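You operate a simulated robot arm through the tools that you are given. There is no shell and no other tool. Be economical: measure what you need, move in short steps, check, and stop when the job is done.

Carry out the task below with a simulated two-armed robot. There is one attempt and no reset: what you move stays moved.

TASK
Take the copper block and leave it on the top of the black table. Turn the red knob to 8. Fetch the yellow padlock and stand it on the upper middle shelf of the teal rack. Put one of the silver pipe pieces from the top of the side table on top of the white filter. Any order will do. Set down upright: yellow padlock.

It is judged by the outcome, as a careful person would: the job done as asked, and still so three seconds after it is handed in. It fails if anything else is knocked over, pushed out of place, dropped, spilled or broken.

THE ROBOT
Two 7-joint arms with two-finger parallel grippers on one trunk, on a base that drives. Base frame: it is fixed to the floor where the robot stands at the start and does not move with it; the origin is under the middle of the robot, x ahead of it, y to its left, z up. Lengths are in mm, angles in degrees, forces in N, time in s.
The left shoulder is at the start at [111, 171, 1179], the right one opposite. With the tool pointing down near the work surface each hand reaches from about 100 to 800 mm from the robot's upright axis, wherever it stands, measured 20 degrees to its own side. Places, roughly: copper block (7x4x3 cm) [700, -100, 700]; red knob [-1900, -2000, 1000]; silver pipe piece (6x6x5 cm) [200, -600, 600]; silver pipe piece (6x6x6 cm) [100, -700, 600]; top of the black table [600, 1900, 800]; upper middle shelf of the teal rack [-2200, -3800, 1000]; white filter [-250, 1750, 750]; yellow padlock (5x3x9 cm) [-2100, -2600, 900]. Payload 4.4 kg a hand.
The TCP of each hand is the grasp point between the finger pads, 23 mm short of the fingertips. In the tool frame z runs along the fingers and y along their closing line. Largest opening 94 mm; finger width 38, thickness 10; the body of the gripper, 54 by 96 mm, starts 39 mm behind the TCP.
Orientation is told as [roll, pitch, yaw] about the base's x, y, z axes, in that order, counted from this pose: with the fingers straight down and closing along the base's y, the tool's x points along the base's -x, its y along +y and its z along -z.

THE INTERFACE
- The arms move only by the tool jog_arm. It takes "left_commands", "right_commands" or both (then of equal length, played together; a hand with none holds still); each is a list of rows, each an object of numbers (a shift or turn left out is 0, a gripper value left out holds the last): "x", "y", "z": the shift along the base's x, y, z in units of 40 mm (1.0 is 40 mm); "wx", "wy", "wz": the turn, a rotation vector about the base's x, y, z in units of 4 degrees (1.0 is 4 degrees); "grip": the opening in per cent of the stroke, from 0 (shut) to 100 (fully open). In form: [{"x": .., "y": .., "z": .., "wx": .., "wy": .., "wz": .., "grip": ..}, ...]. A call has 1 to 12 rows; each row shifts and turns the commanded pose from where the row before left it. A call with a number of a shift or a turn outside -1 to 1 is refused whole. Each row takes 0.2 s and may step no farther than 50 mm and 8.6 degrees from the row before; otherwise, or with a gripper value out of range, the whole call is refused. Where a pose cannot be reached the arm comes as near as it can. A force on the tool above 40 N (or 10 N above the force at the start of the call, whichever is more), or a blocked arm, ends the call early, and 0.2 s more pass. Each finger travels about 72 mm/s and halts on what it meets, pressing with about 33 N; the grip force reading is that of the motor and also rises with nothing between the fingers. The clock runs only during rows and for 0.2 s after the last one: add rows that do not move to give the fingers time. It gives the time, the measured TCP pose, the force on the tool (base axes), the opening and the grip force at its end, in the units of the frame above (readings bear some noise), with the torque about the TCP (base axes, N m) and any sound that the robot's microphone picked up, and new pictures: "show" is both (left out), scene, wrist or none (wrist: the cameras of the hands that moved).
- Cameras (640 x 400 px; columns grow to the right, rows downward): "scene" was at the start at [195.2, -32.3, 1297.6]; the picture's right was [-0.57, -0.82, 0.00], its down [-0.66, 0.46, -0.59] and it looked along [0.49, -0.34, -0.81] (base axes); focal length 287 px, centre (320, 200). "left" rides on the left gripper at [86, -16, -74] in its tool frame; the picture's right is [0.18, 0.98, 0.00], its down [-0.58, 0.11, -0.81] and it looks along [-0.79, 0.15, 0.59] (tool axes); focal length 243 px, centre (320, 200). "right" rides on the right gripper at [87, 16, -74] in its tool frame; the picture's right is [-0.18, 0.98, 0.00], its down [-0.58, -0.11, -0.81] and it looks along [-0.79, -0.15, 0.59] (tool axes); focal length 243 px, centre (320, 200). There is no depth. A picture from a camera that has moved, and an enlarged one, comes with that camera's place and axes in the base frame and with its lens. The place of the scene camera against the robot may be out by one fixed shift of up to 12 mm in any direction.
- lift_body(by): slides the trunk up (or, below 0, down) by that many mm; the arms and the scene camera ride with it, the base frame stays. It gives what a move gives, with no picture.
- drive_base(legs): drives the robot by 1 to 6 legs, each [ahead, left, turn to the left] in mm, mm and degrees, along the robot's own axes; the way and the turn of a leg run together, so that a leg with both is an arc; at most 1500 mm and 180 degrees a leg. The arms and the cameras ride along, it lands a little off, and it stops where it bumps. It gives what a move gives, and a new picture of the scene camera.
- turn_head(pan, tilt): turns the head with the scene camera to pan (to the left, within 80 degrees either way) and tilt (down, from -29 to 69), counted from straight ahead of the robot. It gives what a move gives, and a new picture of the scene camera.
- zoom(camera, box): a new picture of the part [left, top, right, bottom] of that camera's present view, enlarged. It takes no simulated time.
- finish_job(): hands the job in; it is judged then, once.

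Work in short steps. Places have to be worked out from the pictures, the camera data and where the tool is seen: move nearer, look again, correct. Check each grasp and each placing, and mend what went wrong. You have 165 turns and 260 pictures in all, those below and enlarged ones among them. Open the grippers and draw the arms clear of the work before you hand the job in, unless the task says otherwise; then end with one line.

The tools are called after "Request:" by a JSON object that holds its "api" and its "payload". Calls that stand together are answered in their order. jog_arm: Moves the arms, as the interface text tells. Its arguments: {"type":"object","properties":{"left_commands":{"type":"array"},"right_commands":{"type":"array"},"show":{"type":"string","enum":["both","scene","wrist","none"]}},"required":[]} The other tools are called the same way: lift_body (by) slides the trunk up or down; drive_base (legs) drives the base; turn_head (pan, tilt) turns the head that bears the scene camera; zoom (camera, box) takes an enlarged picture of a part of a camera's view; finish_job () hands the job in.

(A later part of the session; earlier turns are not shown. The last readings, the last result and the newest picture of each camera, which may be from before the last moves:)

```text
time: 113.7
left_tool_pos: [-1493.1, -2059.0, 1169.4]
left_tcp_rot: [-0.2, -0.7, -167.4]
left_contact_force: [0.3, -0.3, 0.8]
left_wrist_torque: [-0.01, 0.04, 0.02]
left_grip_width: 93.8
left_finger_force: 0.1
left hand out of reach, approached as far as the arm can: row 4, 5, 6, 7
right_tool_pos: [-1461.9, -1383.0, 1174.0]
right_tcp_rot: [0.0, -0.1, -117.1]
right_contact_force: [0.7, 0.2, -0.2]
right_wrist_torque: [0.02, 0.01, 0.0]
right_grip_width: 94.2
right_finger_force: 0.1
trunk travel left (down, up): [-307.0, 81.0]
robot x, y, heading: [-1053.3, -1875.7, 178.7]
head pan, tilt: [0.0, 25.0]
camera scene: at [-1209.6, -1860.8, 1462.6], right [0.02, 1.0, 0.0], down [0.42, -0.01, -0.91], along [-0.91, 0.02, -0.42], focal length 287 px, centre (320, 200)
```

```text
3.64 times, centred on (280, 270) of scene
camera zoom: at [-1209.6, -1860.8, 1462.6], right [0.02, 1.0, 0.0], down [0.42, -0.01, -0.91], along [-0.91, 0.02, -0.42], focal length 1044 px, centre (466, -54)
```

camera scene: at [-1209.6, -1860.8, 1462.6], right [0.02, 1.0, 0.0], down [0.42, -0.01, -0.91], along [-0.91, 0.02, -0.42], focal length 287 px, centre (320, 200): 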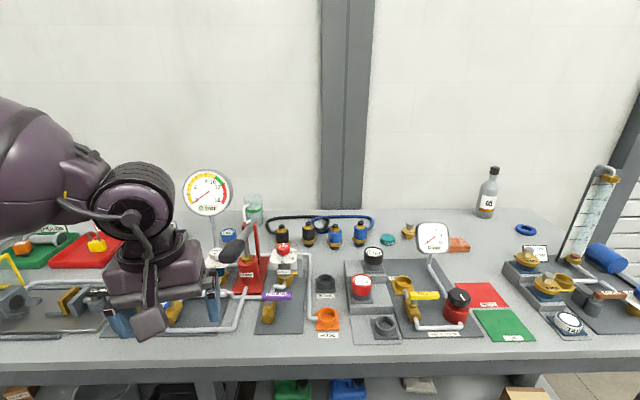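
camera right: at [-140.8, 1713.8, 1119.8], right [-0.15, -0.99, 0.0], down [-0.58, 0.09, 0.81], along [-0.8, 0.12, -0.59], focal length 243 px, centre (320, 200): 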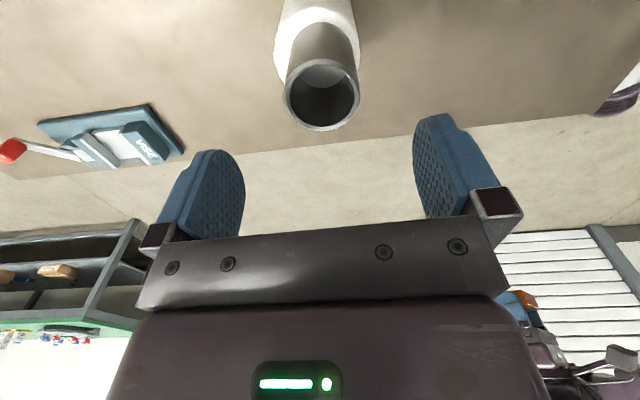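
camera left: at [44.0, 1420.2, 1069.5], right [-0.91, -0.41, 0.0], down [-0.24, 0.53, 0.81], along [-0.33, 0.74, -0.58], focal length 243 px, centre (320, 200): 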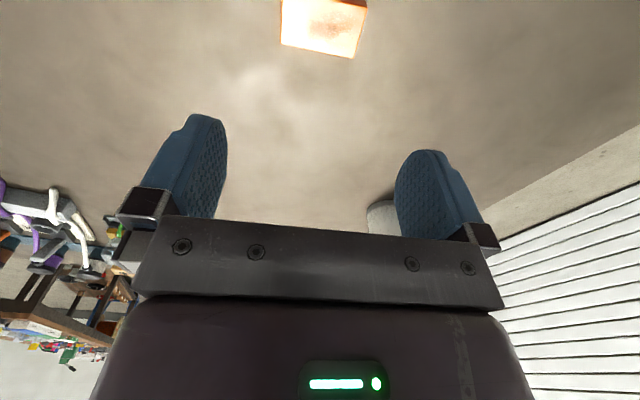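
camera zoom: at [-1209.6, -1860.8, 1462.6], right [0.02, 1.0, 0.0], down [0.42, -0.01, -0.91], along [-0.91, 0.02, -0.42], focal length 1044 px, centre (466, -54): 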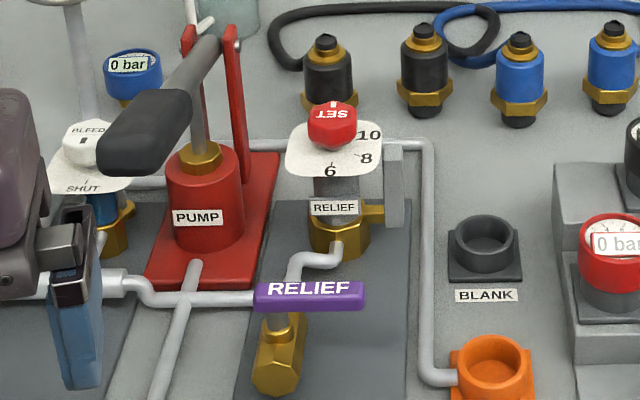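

The knob's white pointer faces the rear (away from us). I drive in so the left hand comes near the knob for a top view.

Request:
{"api": "drive_base", "payload": {"legs": [[240, -115, 0]]}}

Request:
{"api": "jog_arm", "payload": {"left_commands": [{"x": -0.3}], "show": "wrist"}}

```text
time: 115.6
left_tool_pos: [-1732.9, -1936.8, 1168.9]
left_tcp_rot: [-0.1, -0.5, -167.5]
left_contact_force: [-0.7, -0.3, 0.2]
left_wrist_torque: [-0.02, -0.02, -0.01]
left_grip_width: 93.9
left_finger_force: 0.1
right_tool_pos: [-1699.0, -1260.5, 1173.5]
right_tcp_rot: [0.1, -0.1, -117.1]
right_contact_force: [-0.4, 0.2, -0.1]
right_wrist_torque: [-0.01, -0.01, 0.02]
right_grip_width: 94.1
right_finger_force: 0.0
trunk travel left (down, up): [-307.0, 81.0]
robot x, y, heading: [-1287.5, -1754.2, 178.5]
head pan, tilt: [0.0, 25.0]
camera scene: at [-1448.7, -1739.6, 1462.4], right [0.03, 1.0, 0.0], down [0.42, -0.01, -0.91], along [-0.91, 0.02, -0.42], focal length 287 px, centre (320, 200)
```

scene: 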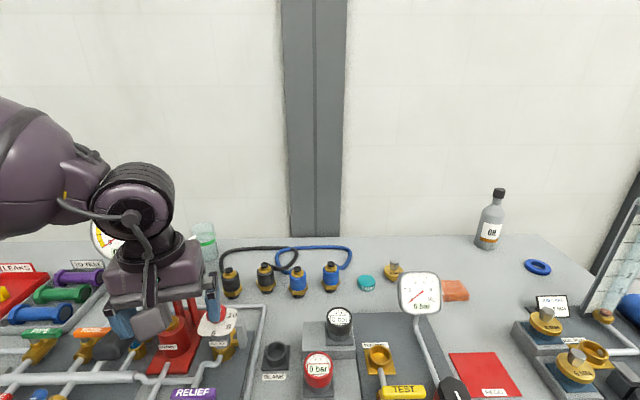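

```text
time: 116.0
left_tool_pos: [-1742.1, -1941.4, 1169.3]
left_tcp_rot: [-0.2, -0.7, -167.5]
left_contact_force: [0.9, 0.4, 0.6]
left_wrist_torque: [-0.02, 0.02, -0.03]
left_grip_width: 94.1
left_finger_force: 0.2
left hand out of reach, approached as far as the arm can: row 1
right_tool_pos: [-1698.2, -1261.6, 1173.9]
right_tcp_rot: [0.1, 0.0, -117.2]
right_contact_force: [0.3, 0.5, 0.5]
right_wrist_torque: [-0.03, -0.01, 0.01]
right_grip_width: 93.7
right_finger_force: 0.1
trunk travel left (down, up): [-307.0, 81.0]
robot x, y, heading: [-1291.9, -1755.5, 178.6]
head pan, tilt: [0.0, 25.0]
camera left: at [-1659.6, -1907.3, 1243.3], right [0.39, -0.92, 0.0], down [-0.53, -0.23, 0.81], along [-0.75, -0.32, -0.58], focal length 243 px, centre (320, 200)
```

left: 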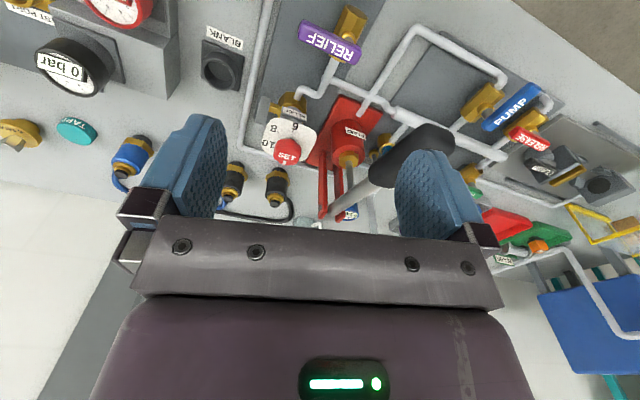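

The knob is visible at (287,150) in the left wrist view; zoom in.

Request:
{"api": "zoom", "payload": {"camera": "left", "box": [240, 85, 340, 205]}}

```text
3.33 times, centred on (290, 145) of left
camera zoom: at [-1659.6, -1907.3, 1243.3], right [0.39, -0.92, 0.0], down [-0.53, -0.23, 0.81], along [-0.75, -0.32, -0.58], focal length 809 px, centre (420, 383)
```

zoom: 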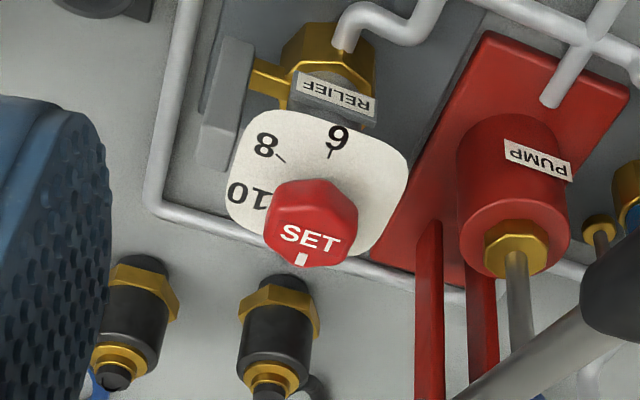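

The knob is at ≈[-1885,-1953,1000]; from above the values rise counter-clockwise (6 front, 8 front-right, 10 right) and the pointer is at the rear. The right arm suits a clockwise turn best, so I pull the left hand back and strafe left so the knob is ahead-right.

Request:
{"api": "jog_arm", "payload": {"left_commands": [{"x": 0.8}, {"x": 0.8}, {"x": 0.8}, {"x": 0.8}], "show": "none"}}

Request:
{"api": "drive_base", "payload": {"legs": [[0, 640, 0]]}}

Request:
{"api": "jog_arm", "payload": {"right_commands": [{"x": -0.5}, {"x": -0.5}], "show": "both"}}

```text
time: 117.0
left_tool_pos: [-1615.1, -1938.5, 1165.8]
left_tcp_rot: [-0.1, 0.4, -168.6]
left_contact_force: [0.3, -0.5, 0.5]
left_wrist_torque: [0.04, -0.02, 0.02]
left_grip_width: 94.0
left_finger_force: 0.1
left hand out of reach, approached as far as the arm can: row 4
right_tool_pos: [-1698.9, -1263.0, 1172.7]
right_tcp_rot: [0.0, 0.1, -117.1]
right_contact_force: [0.3, -0.5, 0.1]
right_wrist_torque: [0.06, 0.03, -0.01]
right_grip_width: 93.8
right_finger_force: 0.1
trunk travel left (down, up): [-307.0, 81.0]
robot x, y, heading: [-1292.8, -1750.3, 178.5]
head pan, tilt: [0.0, 25.0]
```

```text
time: 123.0
left_tool_pos: [-1628.3, -2576.3, 1166.8]
left_tcp_rot: [0.0, 0.2, -168.3]
left_contact_force: [0.2, 0.5, -0.3]
left_wrist_torque: [0.02, 0.0, -0.02]
left_grip_width: 94.1
left_finger_force: 0.0
right_tool_pos: [-1717.6, -1901.9, 1173.5]
right_tcp_rot: [-0.1, -0.1, -116.8]
right_contact_force: [-0.8, 0.4, 0.1]
right_wrist_torque: [-0.03, -0.03, 0.01]
right_grip_width: 93.9
right_finger_force: 0.2
trunk travel left (down, up): [-307.0, 81.0]
robot x, y, heading: [-1308.0, -2390.9, 178.4]
head pan, tilt: [0.0, 25.0]
camera scene: at [-1463.0, -2378.5, 1462.5], right [0.02, 1.0, 0.0], down [0.42, -0.01, -0.91], along [-0.91, 0.02, -0.42], focal length 287 px, centre (320, 200)
```

scene: 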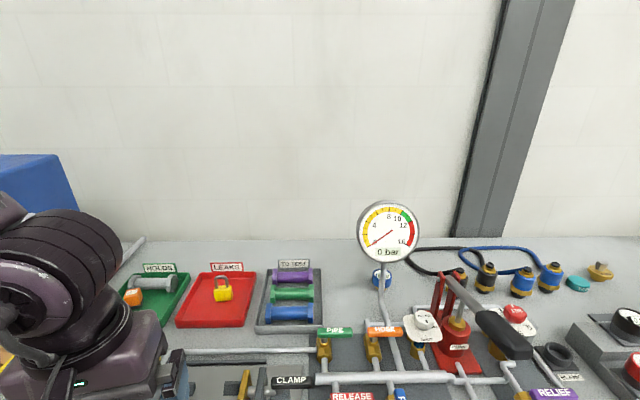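

```text
time: 123.6
left_tool_pos: [-1629.9, -2576.5, 1166.5]
left_tcp_rot: [0.0, 0.3, -168.2]
left_contact_force: [-0.5, 0.1, -0.4]
left_wrist_torque: [-0.01, -0.01, -0.02]
left_grip_width: 93.8
left_finger_force: 0.1
right_tool_pos: [-1756.9, -1900.9, 1171.8]
right_tcp_rot: [0.1, 0.0, -116.8]
right_contact_force: [-0.3, -0.3, -0.3]
right_wrist_torque: [-0.02, -0.02, 0.01]
right_grip_width: 93.9
right_finger_force: 0.1
trunk travel left (down, up): [-307.0, 81.0]
robot x, y, heading: [-1306.7, -2390.5, 178.6]
head pan, tilt: [0.0, 25.0]
camera scene: at [-1463.5, -2378.6, 1462.4], right [0.02, 1.0, 0.0], down [0.42, -0.01, -0.91], along [-0.91, 0.02, -0.42], focal length 287 px, centre (320, 200)
camera right: at [-1702.3, -1831.4, 1247.7], right [0.79, -0.61, 0.0], down [-0.36, -0.47, 0.81], along [-0.49, -0.64, -0.59], focal length 243 px, centre (320, 200)
```

scene: 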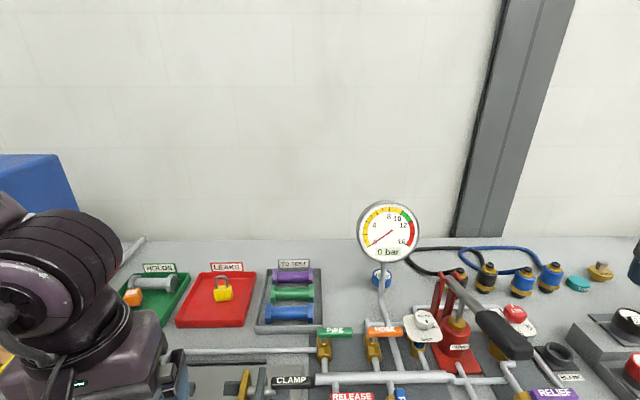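
right: 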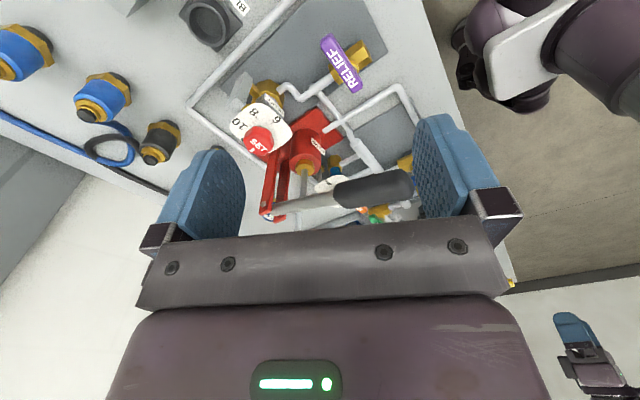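

Lever grip is at about [-1790,-2055,1070], so I must keep the hand's south side clear. I move over the knob at a raised height and look.

Request:
{"api": "jog_arm", "payload": {"right_commands": [{"x": -0.8, "y": -0.3, "z": -0.3}, {"x": -0.8, "y": -0.3, "z": -0.5}, {"x": -0.8, "y": -0.3, "z": -0.5}, {"x": -0.7, "y": -0.3, "z": -0.5}], "show": "both"}}

```text
time: 124.6
left_tool_pos: [-1627.9, -2577.1, 1167.4]
left_tcp_rot: [0.0, 0.1, -168.2]
left_contact_force: [0.3, -0.2, 0.6]
left_wrist_torque: [-0.02, -0.02, 0.01]
left_grip_width: 93.9
left_finger_force: 0.1
right_tool_pos: [-1864.5, -1946.5, 1112.9]
right_tcp_rot: [-0.1, -0.1, -116.9]
right_contact_force: [-0.2, 0.4, 0.0]
right_wrist_torque: [-0.02, -0.01, 0.03]
right_grip_width: 94.0
right_finger_force: 0.0
right hand out of reach, approached as far as the arm can: row 4
trunk travel left (down, up): [-307.0, 81.0]
robot x, y, heading: [-1305.2, -2392.4, 178.7]
head pan, tilt: [0.0, 25.0]
camera scene: at [-1462.2, -2378.4, 1462.6], right [0.02, 1.0, 0.0], down [0.42, -0.01, -0.91], along [-0.91, 0.02, -0.42], focal length 287 px, centre (320, 200)
camera right: at [-1809.5, -1877.3, 1187.6], right [0.79, -0.61, 0.0], down [-0.36, -0.47, 0.81], along [-0.49, -0.64, -0.59], focal length 243 px, centre (320, 200)
```

scene: 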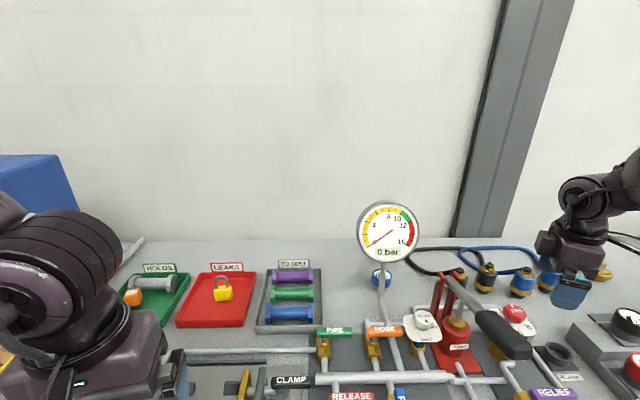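
right: 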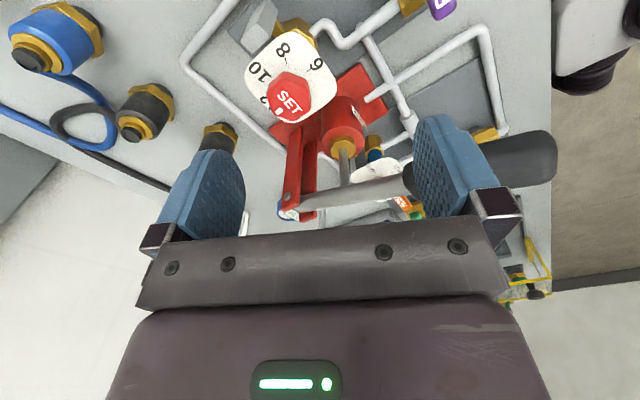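

Request:
{"api": "zoom", "payload": {"camera": "right", "box": [230, 10, 350, 150]}}

```text
2.86 times, centred on (290, 80) of right
camera zoom: at [-1809.5, -1877.3, 1187.6], right [0.79, -0.61, 0.0], down [-0.36, -0.47, 0.81], along [-0.49, -0.64, -0.59], focal length 693 px, centre (406, 543)
```

zoom: 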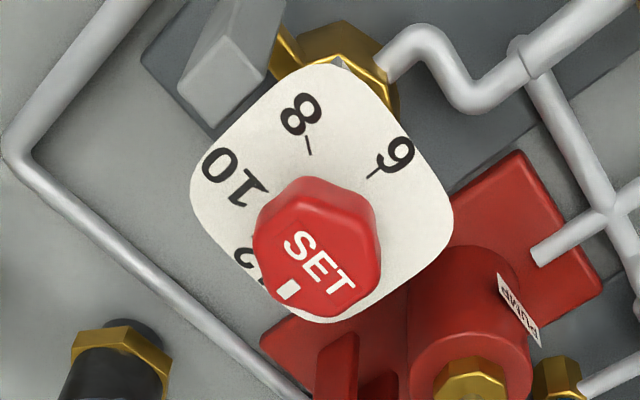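

The dial reads 6 → 8 → 10 → 12 counter-clockwise with ~60° spacing, pointer now at ≈12 (rear). So the knob must go about 120–127° clockwise. I lower the trunk for reach (hand first raised a bit), then align over the knob at [-1896,-1950].

Request:
{"api": "jog_arm", "payload": {"right_commands": [{"z": 0.5}], "show": "none"}}

Request:
{"api": "lift_body", "payload": {"by": -90}}

Request:
{"api": "jog_arm", "payload": {"right_commands": [{"x": -0.4}, {"x": -0.3, "y": -0.1}], "show": "wrist"}}

```text
time: 125.0
left_tool_pos: [-1628.6, -2577.1, 1167.3]
left_tcp_rot: [0.1, 0.3, -168.2]
left_contact_force: [-0.7, 0.7, -0.9]
left_wrist_torque: [0.01, 0.03, 0.0]
left_grip_width: 94.1
left_finger_force: 0.1
right_tool_pos: [-1864.0, -1948.7, 1133.5]
right_tcp_rot: [0.0, -0.1, -116.9]
right_contact_force: [-0.7, -0.3, 0.0]
right_wrist_torque: [-0.03, 0.04, 0.0]
right_grip_width: 94.1
right_finger_force: 0.1
trunk travel left (down, up): [-307.0, 81.0]
robot x, y, heading: [-1305.4, -2388.5, 178.6]
head pan, tilt: [0.0, 25.0]
```

```text
time: 126.3
left_tool_pos: [-1643.5, -2576.4, 1040.2]
left_tcp_rot: [1.8, 8.1, -168.1]
left_contact_force: [0.0, 0.1, 1.3]
left_wrist_torque: [-0.03, 0.04, -0.01]
left_grip_width: 94.0
left_finger_force: 0.0
right_tool_pos: [-1862.5, -1947.8, 1043.8]
right_tcp_rot: [-0.2, -0.2, -116.8]
right_contact_force: [0.4, 0.2, 0.0]
right_wrist_torque: [0.0, 0.02, 0.01]
right_grip_width: 94.1
right_finger_force: 0.0
trunk travel left (down, up): [-217.0, 171.0]
robot x, y, heading: [-1304.6, -2391.3, 178.8]
head pan, tilt: [0.0, 25.0]
```

```text
time: 126.9
left_tool_pos: [-1643.3, -2576.3, 1039.2]
left_tcp_rot: [1.8, 8.2, -168.1]
left_contact_force: [-0.2, -0.1, 0.1]
left_wrist_torque: [0.01, 0.0, 0.02]
left_grip_width: 93.8
left_finger_force: 0.0
right_tool_pos: [-1892.1, -1950.8, 1041.4]
right_tcp_rot: [0.1, 0.0, -116.9]
right_contact_force: [-0.1, 0.3, 1.0]
right_wrist_torque: [-0.02, 0.02, -0.02]
right_grip_width: 94.1
right_finger_force: 0.0
trunk travel left (down, up): [-217.0, 171.0]
robot x, y, heading: [-1305.1, -2390.4, 178.8]
head pan, tilt: [0.0, 25.0]
camera right: at [-1838.0, -1881.4, 1117.0], right [0.79, -0.61, 0.0], down [-0.36, -0.47, 0.81], along [-0.49, -0.64, -0.59], focal length 243 px, centre (320, 200)
```

right: 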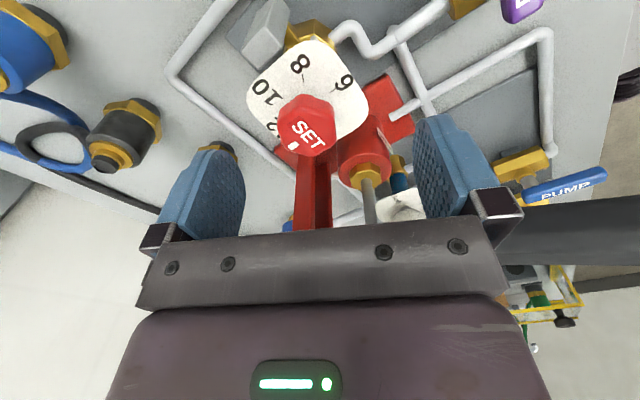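

Knob centre ≈[-1896,-1947], top ≈1005. I centre on it, descend to TCP ≈1006 and grip.

Request:
{"api": "jog_arm", "payload": {"right_commands": [{"x": -0.1, "y": 0.09}, {"z": -0.4}, {"z": -0.4}, {"grip": 55}, {"grip": 35}, {"grip": 25}, {"grip": 25}], "show": "wrist"}}

```text
time: 128.5
left_tool_pos: [-1642.9, -2575.8, 1040.0]
left_tcp_rot: [1.8, 8.1, -168.2]
left_contact_force: [-0.3, -0.7, 0.9]
left_wrist_torque: [0.01, -0.02, 0.04]
left_grip_width: 94.0
left_finger_force: 0.1
right_tool_pos: [-1895.8, -1948.7, 1011.0]
right_tcp_rot: [0.0, -0.2, -116.8]
right_contact_force: [0.6, 0.8, 0.3]
right_wrist_torque: [-0.03, -0.01, -0.03]
right_grip_width: 23.3
right_finger_force: 0.1
trunk travel left (down, up): [-217.0, 171.0]
robot x, y, heading: [-1310.1, -2389.1, 178.7]
head pan, tilt: [0.0, 25.0]
camera right: at [-1841.4, -1878.1, 1085.7], right [0.79, -0.61, 0.0], down [-0.36, -0.47, 0.81], along [-0.49, -0.64, -0.59], focal length 243 px, centre (320, 200)
```

right: 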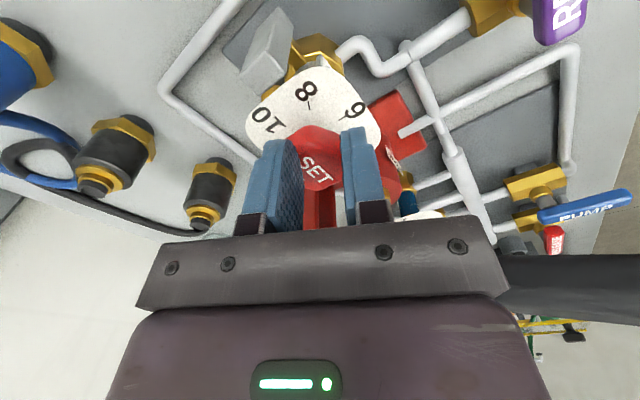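

The fingers closed above the knob: its top is lower (≈985) and the centre nearer [-1906,-1957]. I open, raise slightly, shift, and look again.

Request:
{"api": "jog_arm", "payload": {"right_commands": [{"z": 0.3, "grip": 100}, {"x": -0.25, "y": -0.22}, {}, {}], "show": "wrist"}}

Request:
{"api": "zoom", "payload": {"camera": "right", "box": [230, 50, 430, 240]}}

```text
time: 129.5
left_tool_pos: [-1645.4, -2576.7, 1039.4]
left_tcp_rot: [1.7, 8.0, -168.1]
left_contact_force: [-0.7, 0.8, 0.0]
left_wrist_torque: [-0.01, 0.01, 0.02]
left_grip_width: 94.1
left_finger_force: 0.0
right_tool_pos: [-1905.5, -1956.5, 1022.4]
right_tcp_rot: [0.0, 0.0, -117.0]
right_contact_force: [-0.2, -0.6, 0.4]
right_wrist_torque: [0.01, -0.01, 0.02]
right_grip_width: 93.9
right_finger_force: 0.0
trunk travel left (down, up): [-217.0, 171.0]
robot x, y, heading: [-1306.2, -2387.6, 178.6]
head pan, tilt: [0.0, 25.0]
camera right: at [-1851.1, -1886.7, 1097.5], right [0.79, -0.61, 0.0], down [-0.36, -0.47, 0.81], along [-0.49, -0.64, -0.59], focal length 243 px, centre (320, 200)
```

right: 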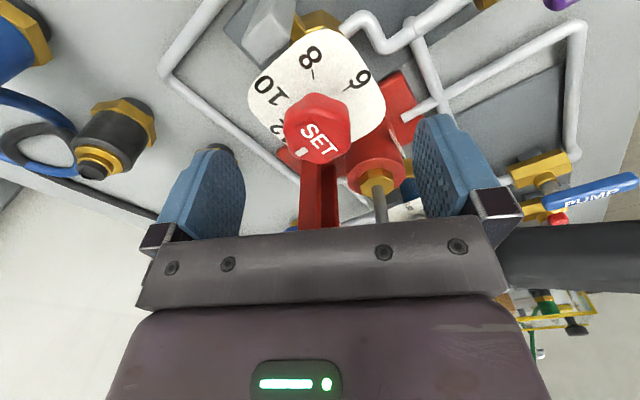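

```text
2.11 times, centred on (330, 145) of right
camera zoom: at [-1851.1, -1886.7, 1097.5], right [0.79, -0.61, 0.0], down [-0.36, -0.47, 0.81], along [-0.49, -0.64, -0.59], focal length 511 px, centre (299, 316)
```

zoom: 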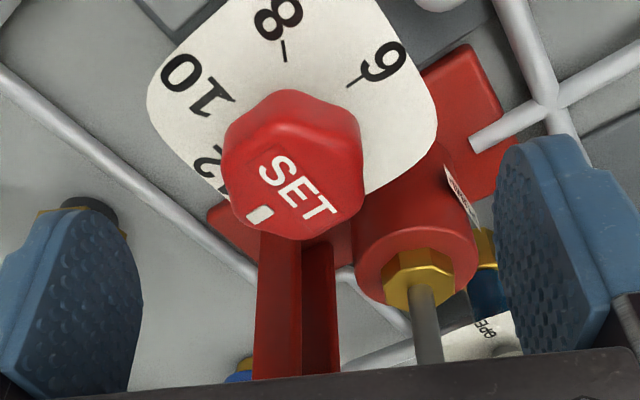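

Lateral alignment is right; centre ≈[-1907,-1959]. I turn the hand a further 24° CCW (fingers then close along x, away from the pump), and narrow the opening to 66%.

Request:
{"api": "jog_arm", "payload": {"right_commands": [{"wz": 1, "x": -0.04, "y": -0.06, "grip": 66}, {"wz": 1}, {"wz": 1}, {"wz": 1}, {"wz": 1}, {"wz": 1}], "show": "wrist"}}

Request:
{"api": "zoom", "payload": {"camera": "right", "box": [210, 40, 430, 240]}}

```text
time: 130.9
left_tool_pos: [-1643.4, -2575.8, 1040.5]
left_tcp_rot: [1.8, 8.1, -168.0]
left_contact_force: [-0.2, 0.1, -0.7]
left_wrist_torque: [0.01, 0.01, 0.01]
left_grip_width: 94.1
left_finger_force: 0.0
right_tool_pos: [-1909.5, -1958.5, 1022.0]
right_tcp_rot: [0.0, 0.0, -92.7]
right_contact_force: [-0.1, 0.3, -0.9]
right_wrist_torque: [0.05, 0.0, -0.01]
right_grip_width: 61.9
right_finger_force: 0.1
trunk travel left (down, up): [-217.0, 171.0]
robot x, y, heading: [-1306.9, -2394.1, 178.7]
head pan, tilt: [0.0, 25.0]
camera right: at [-1886.3, -1873.0, 1097.6], right [0.97, -0.23, 0.0], down [-0.14, -0.57, 0.81], along [-0.19, -0.79, -0.59], focal length 243 px, centre (320, 200)
```

right: 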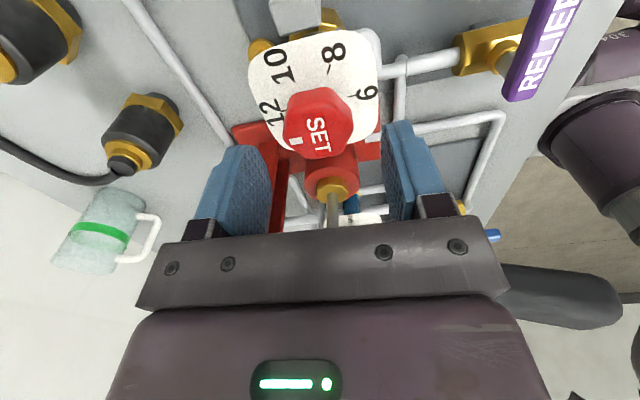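

```text
2.00 times, centred on (320, 140) of right
camera zoom: at [-1886.3, -1873.0, 1097.6], right [0.97, -0.23, 0.0], down [-0.14, -0.57, 0.81], along [-0.19, -0.79, -0.59], focal length 485 px, centre (320, 320)
```

zoom: 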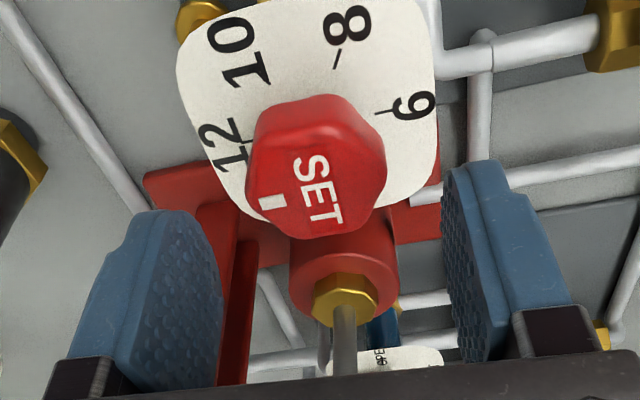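

The ticks form a clean circle centred at [-1909,-1959] — exactly under the TCP: 6 at 0°, 8 at 60°, 10 at 120°, 12 at 180°; pointer at ≈182°. So I need ≈−120°. Descend and grip.

Request:
{"api": "jog_arm", "payload": {"right_commands": [{"z": -0.4}, {"z": -0.4}, {"grip": 40}, {"grip": 30}, {"grip": 30}], "show": "wrist"}}

```text
time: 132.1
left_tool_pos: [-1645.5, -2575.3, 1040.0]
left_tcp_rot: [1.8, 8.3, -168.0]
left_contact_force: [1.3, 0.1, 0.5]
left_wrist_torque: [0.01, -0.02, 0.0]
left_grip_width: 94.1
left_finger_force: 0.1
right_tool_pos: [-1909.5, -1959.7, 990.5]
right_tcp_rot: [-0.1, -0.1, -92.8]
right_contact_force: [-14.2, 4.1, -3.0]
right_wrist_torque: [0.32, 0.58, -0.08]
right_grip_width: 39.3
right_finger_force: 45.0
trunk travel left (down, up): [-217.0, 171.0]
robot x, y, heading: [-1311.2, -2391.3, 178.8]
head pan, tilt: [0.0, 25.0]
camera right: at [-1887.8, -1873.5, 1065.2], right [0.97, -0.23, 0.0], down [-0.14, -0.57, 0.81], along [-0.19, -0.78, -0.59], focal length 243 px, centre (320, 200)
```

right: 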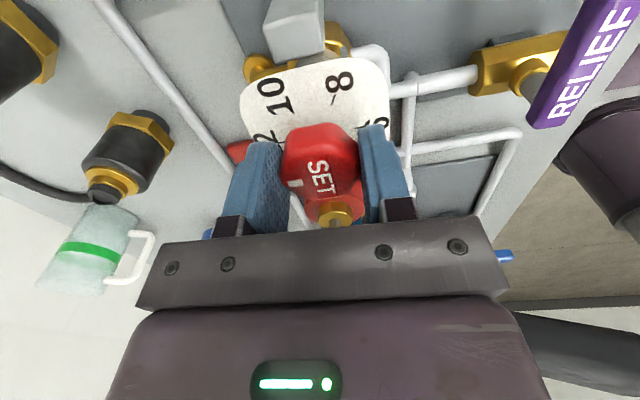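

Gripped at 39 mm. Turn clockwise 48° while holding.

Request:
{"api": "jog_arm", "payload": {"right_commands": [{"wz": -1}, {"wz": -1}, {"wz": -1}, {"wz": -1}, {"wz": -1}, {"wz": -1}, {"wz": -1}, {"wz": -1}, {"wz": -1}, {"wz": -1}, {"wz": -1}, {"wz": -1}], "show": "wrist"}}

```text
time: 134.7
left_tool_pos: [-1647.1, -2575.4, 1039.5]
left_tcp_rot: [1.8, 8.2, -168.1]
left_contact_force: [0.1, 0.2, 0.3]
left_wrist_torque: [0.01, -0.02, 0.01]
left_grip_width: 94.0
left_finger_force: 0.0
right_tool_pos: [-1908.9, -1960.2, 990.2]
right_tcp_rot: [0.0, -0.1, -141.0]
right_contact_force: [-17.3, 3.8, 5.2]
right_wrist_torque: [0.11, 0.29, 0.01]
right_grip_width: 39.7
right_finger_force: 45.0
trunk travel left (down, up): [-217.0, 171.0]
robot x, y, heading: [-1306.1, -2388.1, 178.9]
head pan, tilt: [0.0, 25.0]
camera right: at [-1830.6, -1917.3, 1065.3], right [0.48, -0.88, 0.0], down [-0.52, -0.28, 0.81], along [-0.71, -0.39, -0.59], focal length 243 px, centre (320, 200)
```

right: 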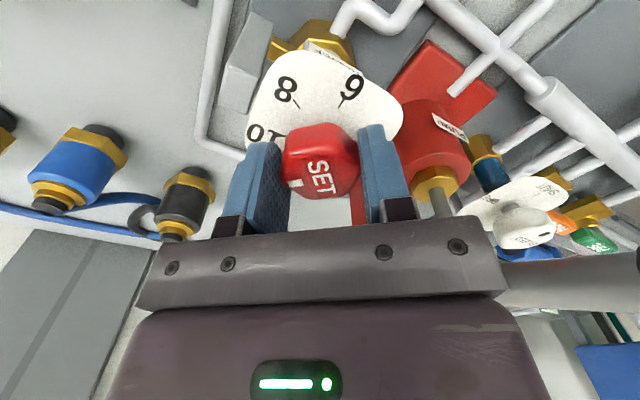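

The knob follows the hand. I turn a further 36°.

Request:
{"api": "jog_arm", "payload": {"right_commands": [{"wz": -1}, {"wz": -1}, {"wz": -1}, {"wz": -1}, {"wz": -1}, {"wz": -1}, {"wz": -1}, {"wz": -1}, {"wz": -1}], "show": "wrist"}}

```text
time: 135.9
left_tool_pos: [-1643.7, -2576.3, 1040.0]
left_tcp_rot: [1.9, 8.2, -167.9]
left_contact_force: [-0.2, 0.9, -0.3]
left_wrist_torque: [-0.05, 0.01, 0.0]
left_grip_width: 94.2
left_finger_force: 0.1
right_tool_pos: [-1908.8, -1959.6, 989.7]
right_tcp_rot: [1.1, 0.1, -159.5]
right_contact_force: [-7.1, -11.3, -9.7]
right_wrist_torque: [0.01, 0.03, -0.01]
right_grip_width: 39.7
right_finger_force: 44.9
right hand out of reach, approached as far as the arm can: row 5, 6
trunk travel left (down, up): [-217.0, 171.0]
robot x, y, heading: [-1305.4, -2392.4, 178.9]
head pan, tilt: [0.0, 25.0]
stopped in row 6 (right hand): the force on the tool passed its limit at 47 N (the readings are from after the stop); the commanded pose is now the measured one
camera right: at [-1821.4, -1942.3, 1065.6], right [0.17, -0.98, 0.02], down [-0.59, -0.09, 0.8], along [-0.79, -0.15, -0.59], focal length 243 px, centre (320, 200)
```

right: 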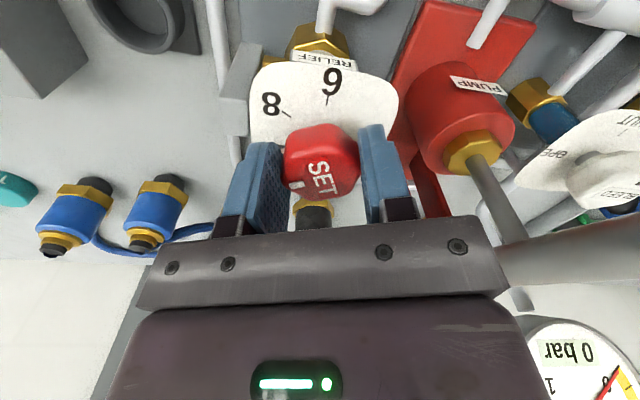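

At the arm's limit: 67° turned so far. I open slightly (narrow, because the pump is near), rise above the knob, and turn the hand back.

Request:
{"api": "jog_arm", "payload": {"right_commands": [{"grip": 53}, {"grip": 53}, {"z": 0.3}, {"z": 0.7}, {"wz": 1}, {"wz": 1}, {"wz": 1}, {"wz": 1}, {"wz": 1}, {"wz": 1}, {"wz": 1}, {"wz": 1}], "show": "none"}}

Request:
{"api": "jog_arm", "payload": {"right_commands": [{"wz": 1}, {"wz": 1}, {"wz": 1}, {"wz": 1}, {"wz": 1}, {"wz": 1}, {"wz": 1}, {"grip": 66}], "show": "wrist"}}

Request:
{"api": "zoom", "payload": {"camera": "right", "box": [210, 40, 430, 240]}}

```text
time: 138.5
left_tool_pos: [-1642.9, -2576.3, 1040.4]
left_tcp_rot: [1.7, 8.1, -167.9]
left_contact_force: [-0.2, -0.1, -0.3]
left_wrist_torque: [0.0, -0.02, 0.05]
left_grip_width: 93.9
left_finger_force: 0.0
right_tool_pos: [-1906.1, -1957.2, 1030.8]
right_tcp_rot: [0.9, 0.0, -127.5]
right_contact_force: [0.1, 0.6, -0.3]
right_wrist_torque: [-0.01, -0.02, 0.0]
right_grip_width: 49.6
right_finger_force: 0.1
trunk travel left (down, up): [-217.0, 171.0]
robot x, y, heading: [-1307.8, -2390.2, 178.9]
head pan, tilt: [0.0, 25.0]
```

```text
time: 140.3
left_tool_pos: [-1645.0, -2576.9, 1039.5]
left_tcp_rot: [1.8, 8.0, -167.9]
left_contact_force: [0.1, 0.7, 0.1]
left_wrist_torque: [0.02, -0.01, 0.01]
left_grip_width: 94.2
left_finger_force: 0.0
right_tool_pos: [-1907.9, -1954.9, 1032.3]
right_tcp_rot: [1.0, 0.0, -99.7]
right_contact_force: [-0.5, -0.6, 0.8]
right_wrist_torque: [-0.02, 0.0, 0.0]
right_grip_width: 62.1
right_finger_force: 0.1
trunk travel left (down, up): [-217.0, 171.0]
robot x, y, heading: [-1306.7, -2391.6, 178.9]
head pan, tilt: [0.0, 25.0]
camera right: at [-1877.3, -1873.3, 1107.7], right [0.94, -0.35, 0.02], down [-0.22, -0.55, 0.8], along [-0.27, -0.76, -0.59], focal length 243 px, centre (320, 200)
```

right: 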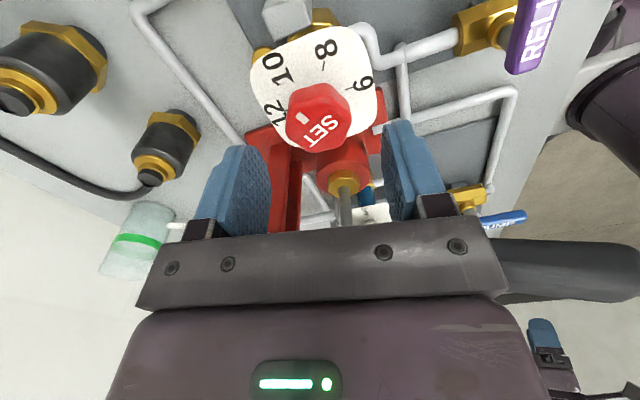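

```text
2.00 times, centred on (320, 140) of right
camera zoom: at [-1877.3, -1873.3, 1107.7], right [0.94, -0.35, 0.02], down [-0.22, -0.55, 0.8], along [-0.27, -0.76, -0.59], focal length 485 px, centre (320, 320)
```

zoom: 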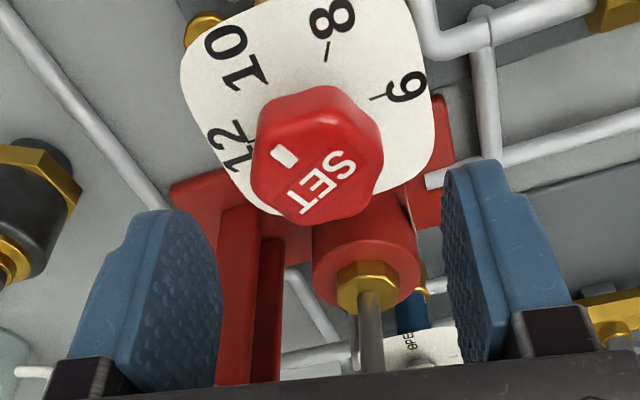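

Pointer now points near 10 (≈118°). I realign over the axis, descend, and grip again.

Request:
{"api": "jog_arm", "payload": {"right_commands": [{"x": -0.04, "y": -0.11, "wy": 0.25}, {"z": -0.5}, {"z": -0.55}, {"grip": 40}, {"grip": 30}, {"grip": 30}], "show": "wrist"}}

```text
time: 141.7
left_tool_pos: [-1645.4, -2576.3, 1039.2]
left_tcp_rot: [1.8, 8.3, -168.0]
left_contact_force: [-0.3, 0.2, -0.5]
left_wrist_torque: [0.01, 0.02, 0.01]
left_grip_width: 93.8
left_finger_force: 0.0
right_tool_pos: [-1908.5, -1959.7, 988.1]
right_tcp_rot: [-0.1, -0.1, -99.7]
right_contact_force: [-11.9, 2.6, -2.9]
right_wrist_torque: [0.4, 0.49, 0.02]
right_grip_width: 39.7
right_finger_force: 44.9
trunk travel left (down, up): [-217.0, 171.0]
robot x, y, heading: [-1308.0, -2389.4, 179.0]
head pan, tilt: [0.0, 25.0]
camera right: at [-1877.7, -1877.3, 1064.0], right [0.94, -0.35, 0.0], down [-0.2, -0.55, 0.81], along [-0.28, -0.76, -0.59], focal length 243 px, centre (320, 200)
```

right: 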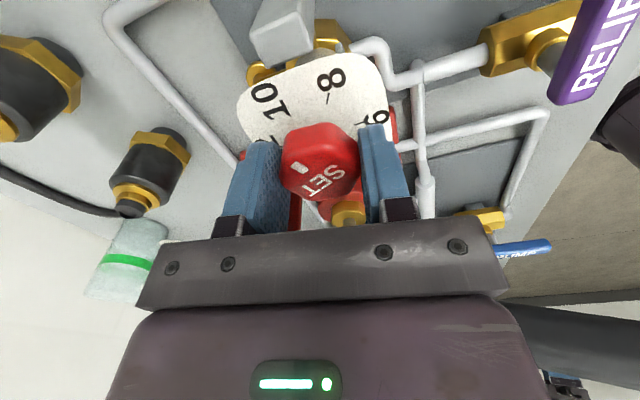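

Gripped. Turn clockwise 52°.

Request:
{"api": "jog_arm", "payload": {"right_commands": [{"wz": -1}, {"wz": -1}, {"wz": -1}, {"wz": -1}, {"wz": -1}, {"wz": -1}, {"wz": -1}, {"wz": -1}, {"wz": -1}, {"wz": -1}, {"wz": -1}, {"wz": -1}], "show": "none"}}

Request:
{"api": "jog_arm", "payload": {"right_commands": [{"wz": -0.8}, {}], "show": "wrist"}}

Request:
{"api": "zoom", "payload": {"camera": "right", "box": [210, 40, 430, 240]}}

```text
time: 144.3
left_tool_pos: [-1645.0, -2576.9, 1040.5]
left_tcp_rot: [1.9, 8.3, -167.9]
left_contact_force: [-0.3, -0.6, 0.1]
left_wrist_torque: [-0.03, -0.01, 0.0]
left_grip_width: 93.8
left_finger_force: 0.0
right_tool_pos: [-1910.4, -1959.6, 988.9]
right_tcp_rot: [0.0, -0.1, -147.8]
right_contact_force: [-15.5, 10.0, 2.2]
right_wrist_torque: [0.4, 0.58, 0.01]
right_grip_width: 39.4
right_finger_force: 45.2
trunk travel left (down, up): [-217.0, 171.0]
robot x, y, heading: [-1305.5, -2392.0, 179.1]
head pan, tilt: [0.0, 25.0]
```

```text
time: 144.9
left_tool_pos: [-1644.9, -2575.6, 1039.7]
left_tcp_rot: [1.9, 8.1, -167.9]
left_contact_force: [-0.4, 0.2, 0.7]
left_wrist_torque: [0.01, 0.02, -0.04]
left_grip_width: 94.0
left_finger_force: 0.1
right_tool_pos: [-1910.7, -1959.6, 989.1]
right_tcp_rot: [-0.1, 0.0, -151.1]
right_contact_force: [-17.2, 12.6, 4.9]
right_wrist_torque: [0.25, 0.05, 0.02]
right_grip_width: 39.5
right_finger_force: 45.2
trunk travel left (down, up): [-217.0, 171.0]
robot x, y, heading: [-1305.0, -2392.2, 179.0]
head pan, tilt: [0.0, 25.0]
camera right: at [-1825.0, -1932.0, 1064.0], right [0.32, -0.95, 0.0], down [-0.56, -0.19, 0.81], along [-0.77, -0.26, -0.59], focal length 243 px, centre (320, 200)
```

right: 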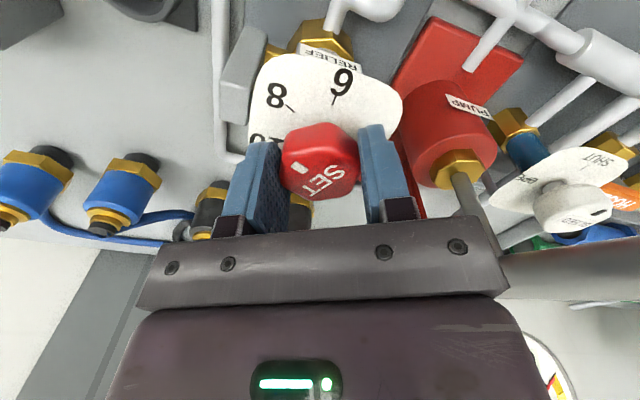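

```text
2.00 times, centred on (320, 140) of right
camera zoom: at [-1825.0, -1932.0, 1064.0], right [0.32, -0.95, 0.0], down [-0.56, -0.19, 0.81], along [-0.77, -0.26, -0.59], focal length 485 px, centre (320, 320)
```

zoom: 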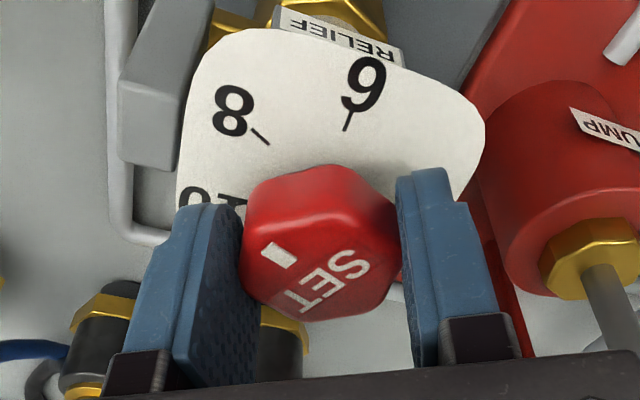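

Estimated pointer ≈68–75°, target 60°. I turn ~8° more, then release upward to inspect accurately.

Request:
{"api": "jog_arm", "payload": {"right_commands": [{"wz": -1}, {"wz": -1}, {}, {"grip": 53}, {"grip": 53}, {"z": 0.4}, {"z": 0.8}, {"z": 0.5}], "show": "wrist"}}

Request:
{"api": "zoom", "payload": {"camera": "right", "box": [230, 40, 400, 180]}}

```text
time: 146.7
left_tool_pos: [-1642.7, -2577.0, 1039.7]
left_tcp_rot: [1.9, 8.0, -167.9]
left_contact_force: [-0.2, -0.2, -0.5]
left_wrist_torque: [0.02, 0.0, 0.0]
left_grip_width: 93.9
left_finger_force: 0.0
right_tool_pos: [-1907.9, -1953.7, 1059.3]
right_tcp_rot: [0.0, -0.1, -158.9]
right_contact_force: [0.3, -0.5, 0.5]
right_wrist_torque: [0.02, -0.03, -0.02]
right_grip_width: 49.9
right_finger_force: 0.0
right hand out of reach, approached as far as the arm can: row 2
trunk travel left (down, up): [-217.0, 171.0]
robot x, y, heading: [-1311.6, -2389.7, 179.2]
head pan, tilt: [0.0, 25.0]
camera right: at [-1819.6, -1938.5, 1133.8], right [0.18, -0.98, 0.0], down [-0.58, -0.11, 0.81], along [-0.79, -0.15, -0.59], focal length 243 px, centre (320, 200)
```

right: 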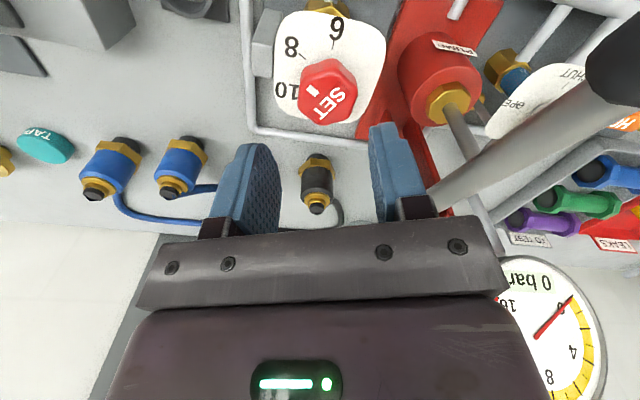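

```text
2.86 times, centred on (315, 110) of right
camera zoom: at [-1819.6, -1938.5, 1133.8], right [0.18, -0.98, 0.0], down [-0.58, -0.11, 0.81], along [-0.79, -0.15, -0.59], focal length 693 px, centre (334, 457)
```

zoom: 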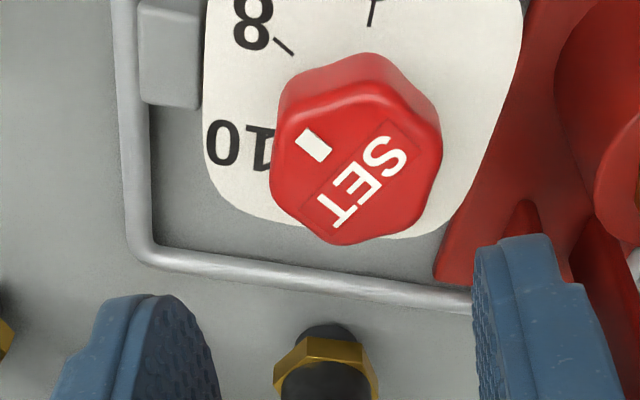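

Clear view: the pointer mark is at ≈60°, parallel to and in line with the "8" tick. I retreat the right hand upward and back, then look at the rack and padlock.

Request:
{"api": "jog_arm", "payload": {"right_commands": [{"z": 0.8}, {"z": 0.8, "y": 0.3}, {"x": 0.8, "y": 0.3}, {"x": 0.8}, {"x": 0.8}, {"x": 0.8}], "show": "none"}}

Request:
{"api": "drive_base", "payload": {"legs": [[-250, 0, 0]]}}

Request:
{"api": "turn_head", "payload": {"pan": 50, "tilt": 15}}

```text
time: 148.1
left_tool_pos: [-1642.2, -2576.7, 1039.8]
left_tcp_rot: [1.8, 8.0, -167.9]
left_contact_force: [0.6, -0.4, 0.2]
left_wrist_torque: [0.01, 0.03, 0.01]
left_grip_width: 94.1
left_finger_force: 0.1
right_tool_pos: [-1779.3, -1931.3, 1126.5]
right_tcp_rot: [0.0, -0.2, -158.9]
right_contact_force: [-0.2, -0.6, 0.1]
right_wrist_torque: [-0.01, 0.03, 0.01]
right_grip_width: 49.8
right_finger_force: 0.0
trunk travel left (down, up): [-217.0, 171.0]
robot x, y, heading: [-1305.9, -2391.6, 179.0]
head pan, tilt: [0.0, 25.0]
```

```text
time: 149.9
left_tool_pos: [-1398.0, -2581.5, 1040.1]
left_tcp_rot: [1.9, 8.1, -168.1]
left_contact_force: [1.0, -0.5, 0.4]
left_wrist_torque: [0.03, 0.02, -0.01]
left_grip_width: 94.1
left_finger_force: 0.2
right_tool_pos: [-1531.8, -1935.2, 1125.6]
right_tcp_rot: [-0.1, -0.1, -159.1]
right_contact_force: [-0.2, 1.3, -1.2]
right_wrist_torque: [0.0, -0.02, 0.0]
right_grip_width: 50.0
right_finger_force: 0.1
trunk travel left (down, up): [-217.0, 171.0]
robot x, y, heading: [-1058.4, -2395.4, 178.4]
head pan, tilt: [0.0, 25.0]
camera scene: at [-1266.8, -2382.5, 1367.4], right [0.02, 1.0, 0.0], down [0.42, -0.01, -0.91], along [-0.91, 0.02, -0.42], focal length 287 px, centre (320, 200)
```

scene: 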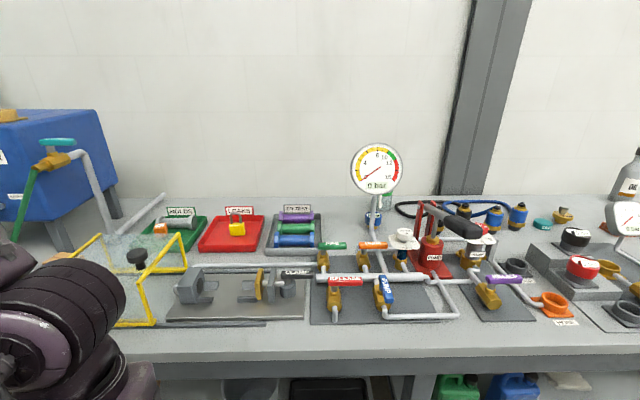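

```text
time: 151.1
left_tool_pos: [-1398.2, -2580.7, 1039.6]
left_tcp_rot: [1.7, 8.0, -168.1]
left_contact_force: [-0.1, 0.3, 0.2]
left_wrist_torque: [0.0, 0.0, -0.03]
left_grip_width: 94.3
left_finger_force: 0.1
right_tool_pos: [-1533.1, -1935.6, 1124.8]
right_tcp_rot: [0.1, -0.1, -159.0]
right_contact_force: [0.4, 0.1, -0.5]
right_wrist_torque: [-0.02, 0.01, 0.01]
right_grip_width: 49.7
right_finger_force: 0.1
trunk travel left (down, up): [-217.0, 171.0]
robot x, y, heading: [-1058.1, -2396.1, 178.6]
head pan, tilt: [50.0, 15.0]
camera scene: at [-1237.1, -2454.6, 1383.5], right [-0.75, 0.66, 0.0], down [0.17, 0.19, -0.97], along [-0.64, -0.73, -0.26], focal length 287 px, centre (320, 200)
```

scene: 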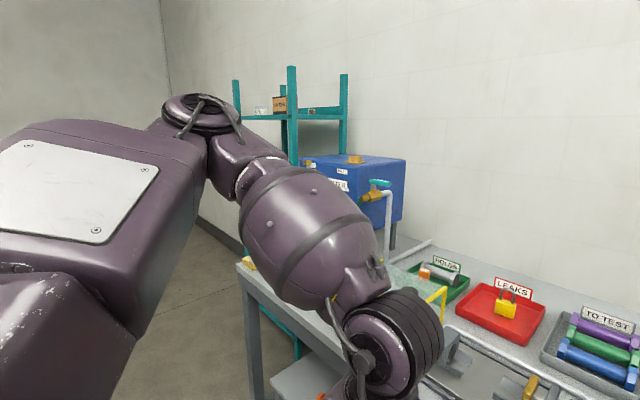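

Padlock body ≈[-2088,-2637,890]. Before choosing the grasp I look at the rack: strafe south along the clear aisle.

Request:
{"api": "drive_base", "payload": {"legs": [[0, 900, 0]]}}

Request:
{"api": "turn_head", "payload": {"pan": 25, "tilt": 15}}

```text
time: 159.5
left_tool_pos: [-1409.7, -3498.9, 1039.4]
left_tcp_rot: [1.8, 8.2, -167.4]
left_contact_force: [0.0, 1.0, -0.5]
left_wrist_torque: [0.02, 0.01, -0.01]
left_grip_width: 93.9
left_finger_force: 0.2
right_tool_pos: [-1553.0, -2855.4, 1125.1]
right_tcp_rot: [0.0, -0.1, -158.4]
right_contact_force: [0.1, -0.1, -0.5]
right_wrist_torque: [0.0, 0.0, -0.02]
right_grip_width: 49.7
right_finger_force: 0.2
trunk travel left (down, up): [-217.0, 171.0]
robot x, y, heading: [-1072.7, -3312.7, 179.6]
head pan, tilt: [50.0, 15.0]
camera scene: at [-1250.1, -3372.1, 1383.5], right [-0.76, 0.65, 0.0], down [0.17, 0.2, -0.97], along [-0.63, -0.73, -0.26], focal length 287 px, centre (320, 200)
```

scene: 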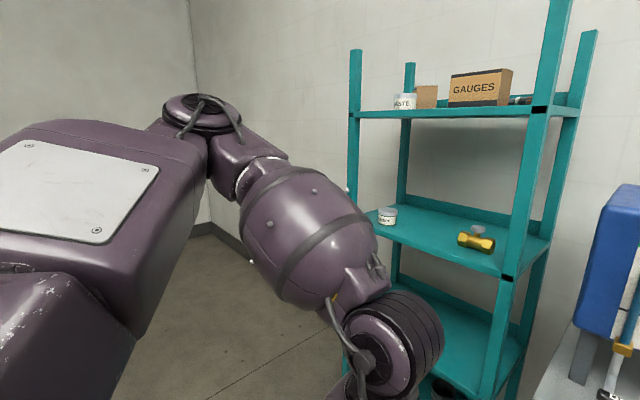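

```text
time: 160.4
left_tool_pos: [-1409.7, -3499.4, 1039.9]
left_tcp_rot: [1.8, 8.1, -167.4]
left_contact_force: [0.5, 0.4, -0.8]
left_wrist_torque: [0.0, 0.01, 0.03]
left_grip_width: 94.0
left_finger_force: 0.1
right_tool_pos: [-1551.9, -2856.8, 1123.9]
right_tcp_rot: [0.0, -0.1, -158.5]
right_contact_force: [0.0, -0.6, -0.4]
right_wrist_torque: [-0.03, 0.0, -0.01]
right_grip_width: 50.1
right_finger_force: 0.0
trunk travel left (down, up): [-217.0, 171.0]
robot x, y, heading: [-1071.8, -3314.0, 179.4]
head pan, tilt: [25.0, 15.0]
camera scene: at [-1274.3, -3339.7, 1383.6], right [-0.41, 0.91, 0.0], down [0.24, 0.11, -0.97], along [-0.88, -0.4, -0.26], focal length 287 px, centre (320, 200)
```

scene: 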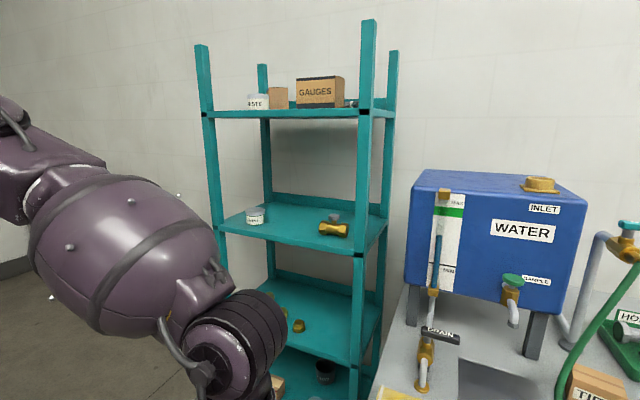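

The upper-middle shelf (z≈1000, ~400 mm clear above, front edge x≈-2050) has free space around y≈-3850. I'll grip the padlock with the left hand pitched ~45° forward, so it can go into the shelf. I set that posture here in the open and draw the right hand back.

Request:
{"api": "jog_arm", "payload": {"left_commands": [{"wy": 1, "wz": -0.25, "x": -0.3}, {"wy": 1, "wz": -0.25, "x": -0.3}, {"wy": 1, "wz": -0.25, "x": -0.3}, {"wy": 1, "wz": -0.25, "x": -0.3}, {"wy": 1, "wz": -0.25, "x": -0.3}, {"wy": 1, "wz": -0.25, "x": -0.3}, {"wy": 1, "wz": -0.25, "x": -0.3}, {"wy": 1, "wz": -0.25, "x": -0.3}, {"wy": 1, "wz": -0.25, "x": -0.3}, {"wy": 1, "wz": -0.25, "x": -0.3}, {"wy": 1, "wz": -0.25, "x": -0.3}, {"wy": 1, "wz": -0.25, "x": -0.3}], "right_commands": [{"x": 0.35}, {"x": 0.35}, {"x": 0.35}, {"x": 0.35}, {"x": 0.35}, {"x": 0.35}, {"x": 0.35}, {"x": 0.35}, {"x": 0.35}, {"x": 0.35}, {}, {}], "show": "none"}}

```text
time: 163.0
left_tool_pos: [-1553.9, -3500.5, 1039.5]
left_tcp_rot: [-4.2, -39.5, -178.5]
left_contact_force: [-0.3, 1.4, 0.0]
left_wrist_torque: [-0.04, -0.02, 0.01]
left_grip_width: 93.9
left_finger_force: 0.0
right_tool_pos: [-1411.8, -2857.2, 1124.0]
right_tcp_rot: [0.0, -0.1, -158.4]
right_contact_force: [0.7, 0.0, -0.3]
right_wrist_torque: [-0.01, -0.04, -0.02]
right_grip_width: 50.0
right_finger_force: 0.0
trunk travel left (down, up): [-217.0, 171.0]
robot x, y, heading: [-1073.5, -3308.8, 179.4]
head pan, tilt: [25.0, 15.0]
```

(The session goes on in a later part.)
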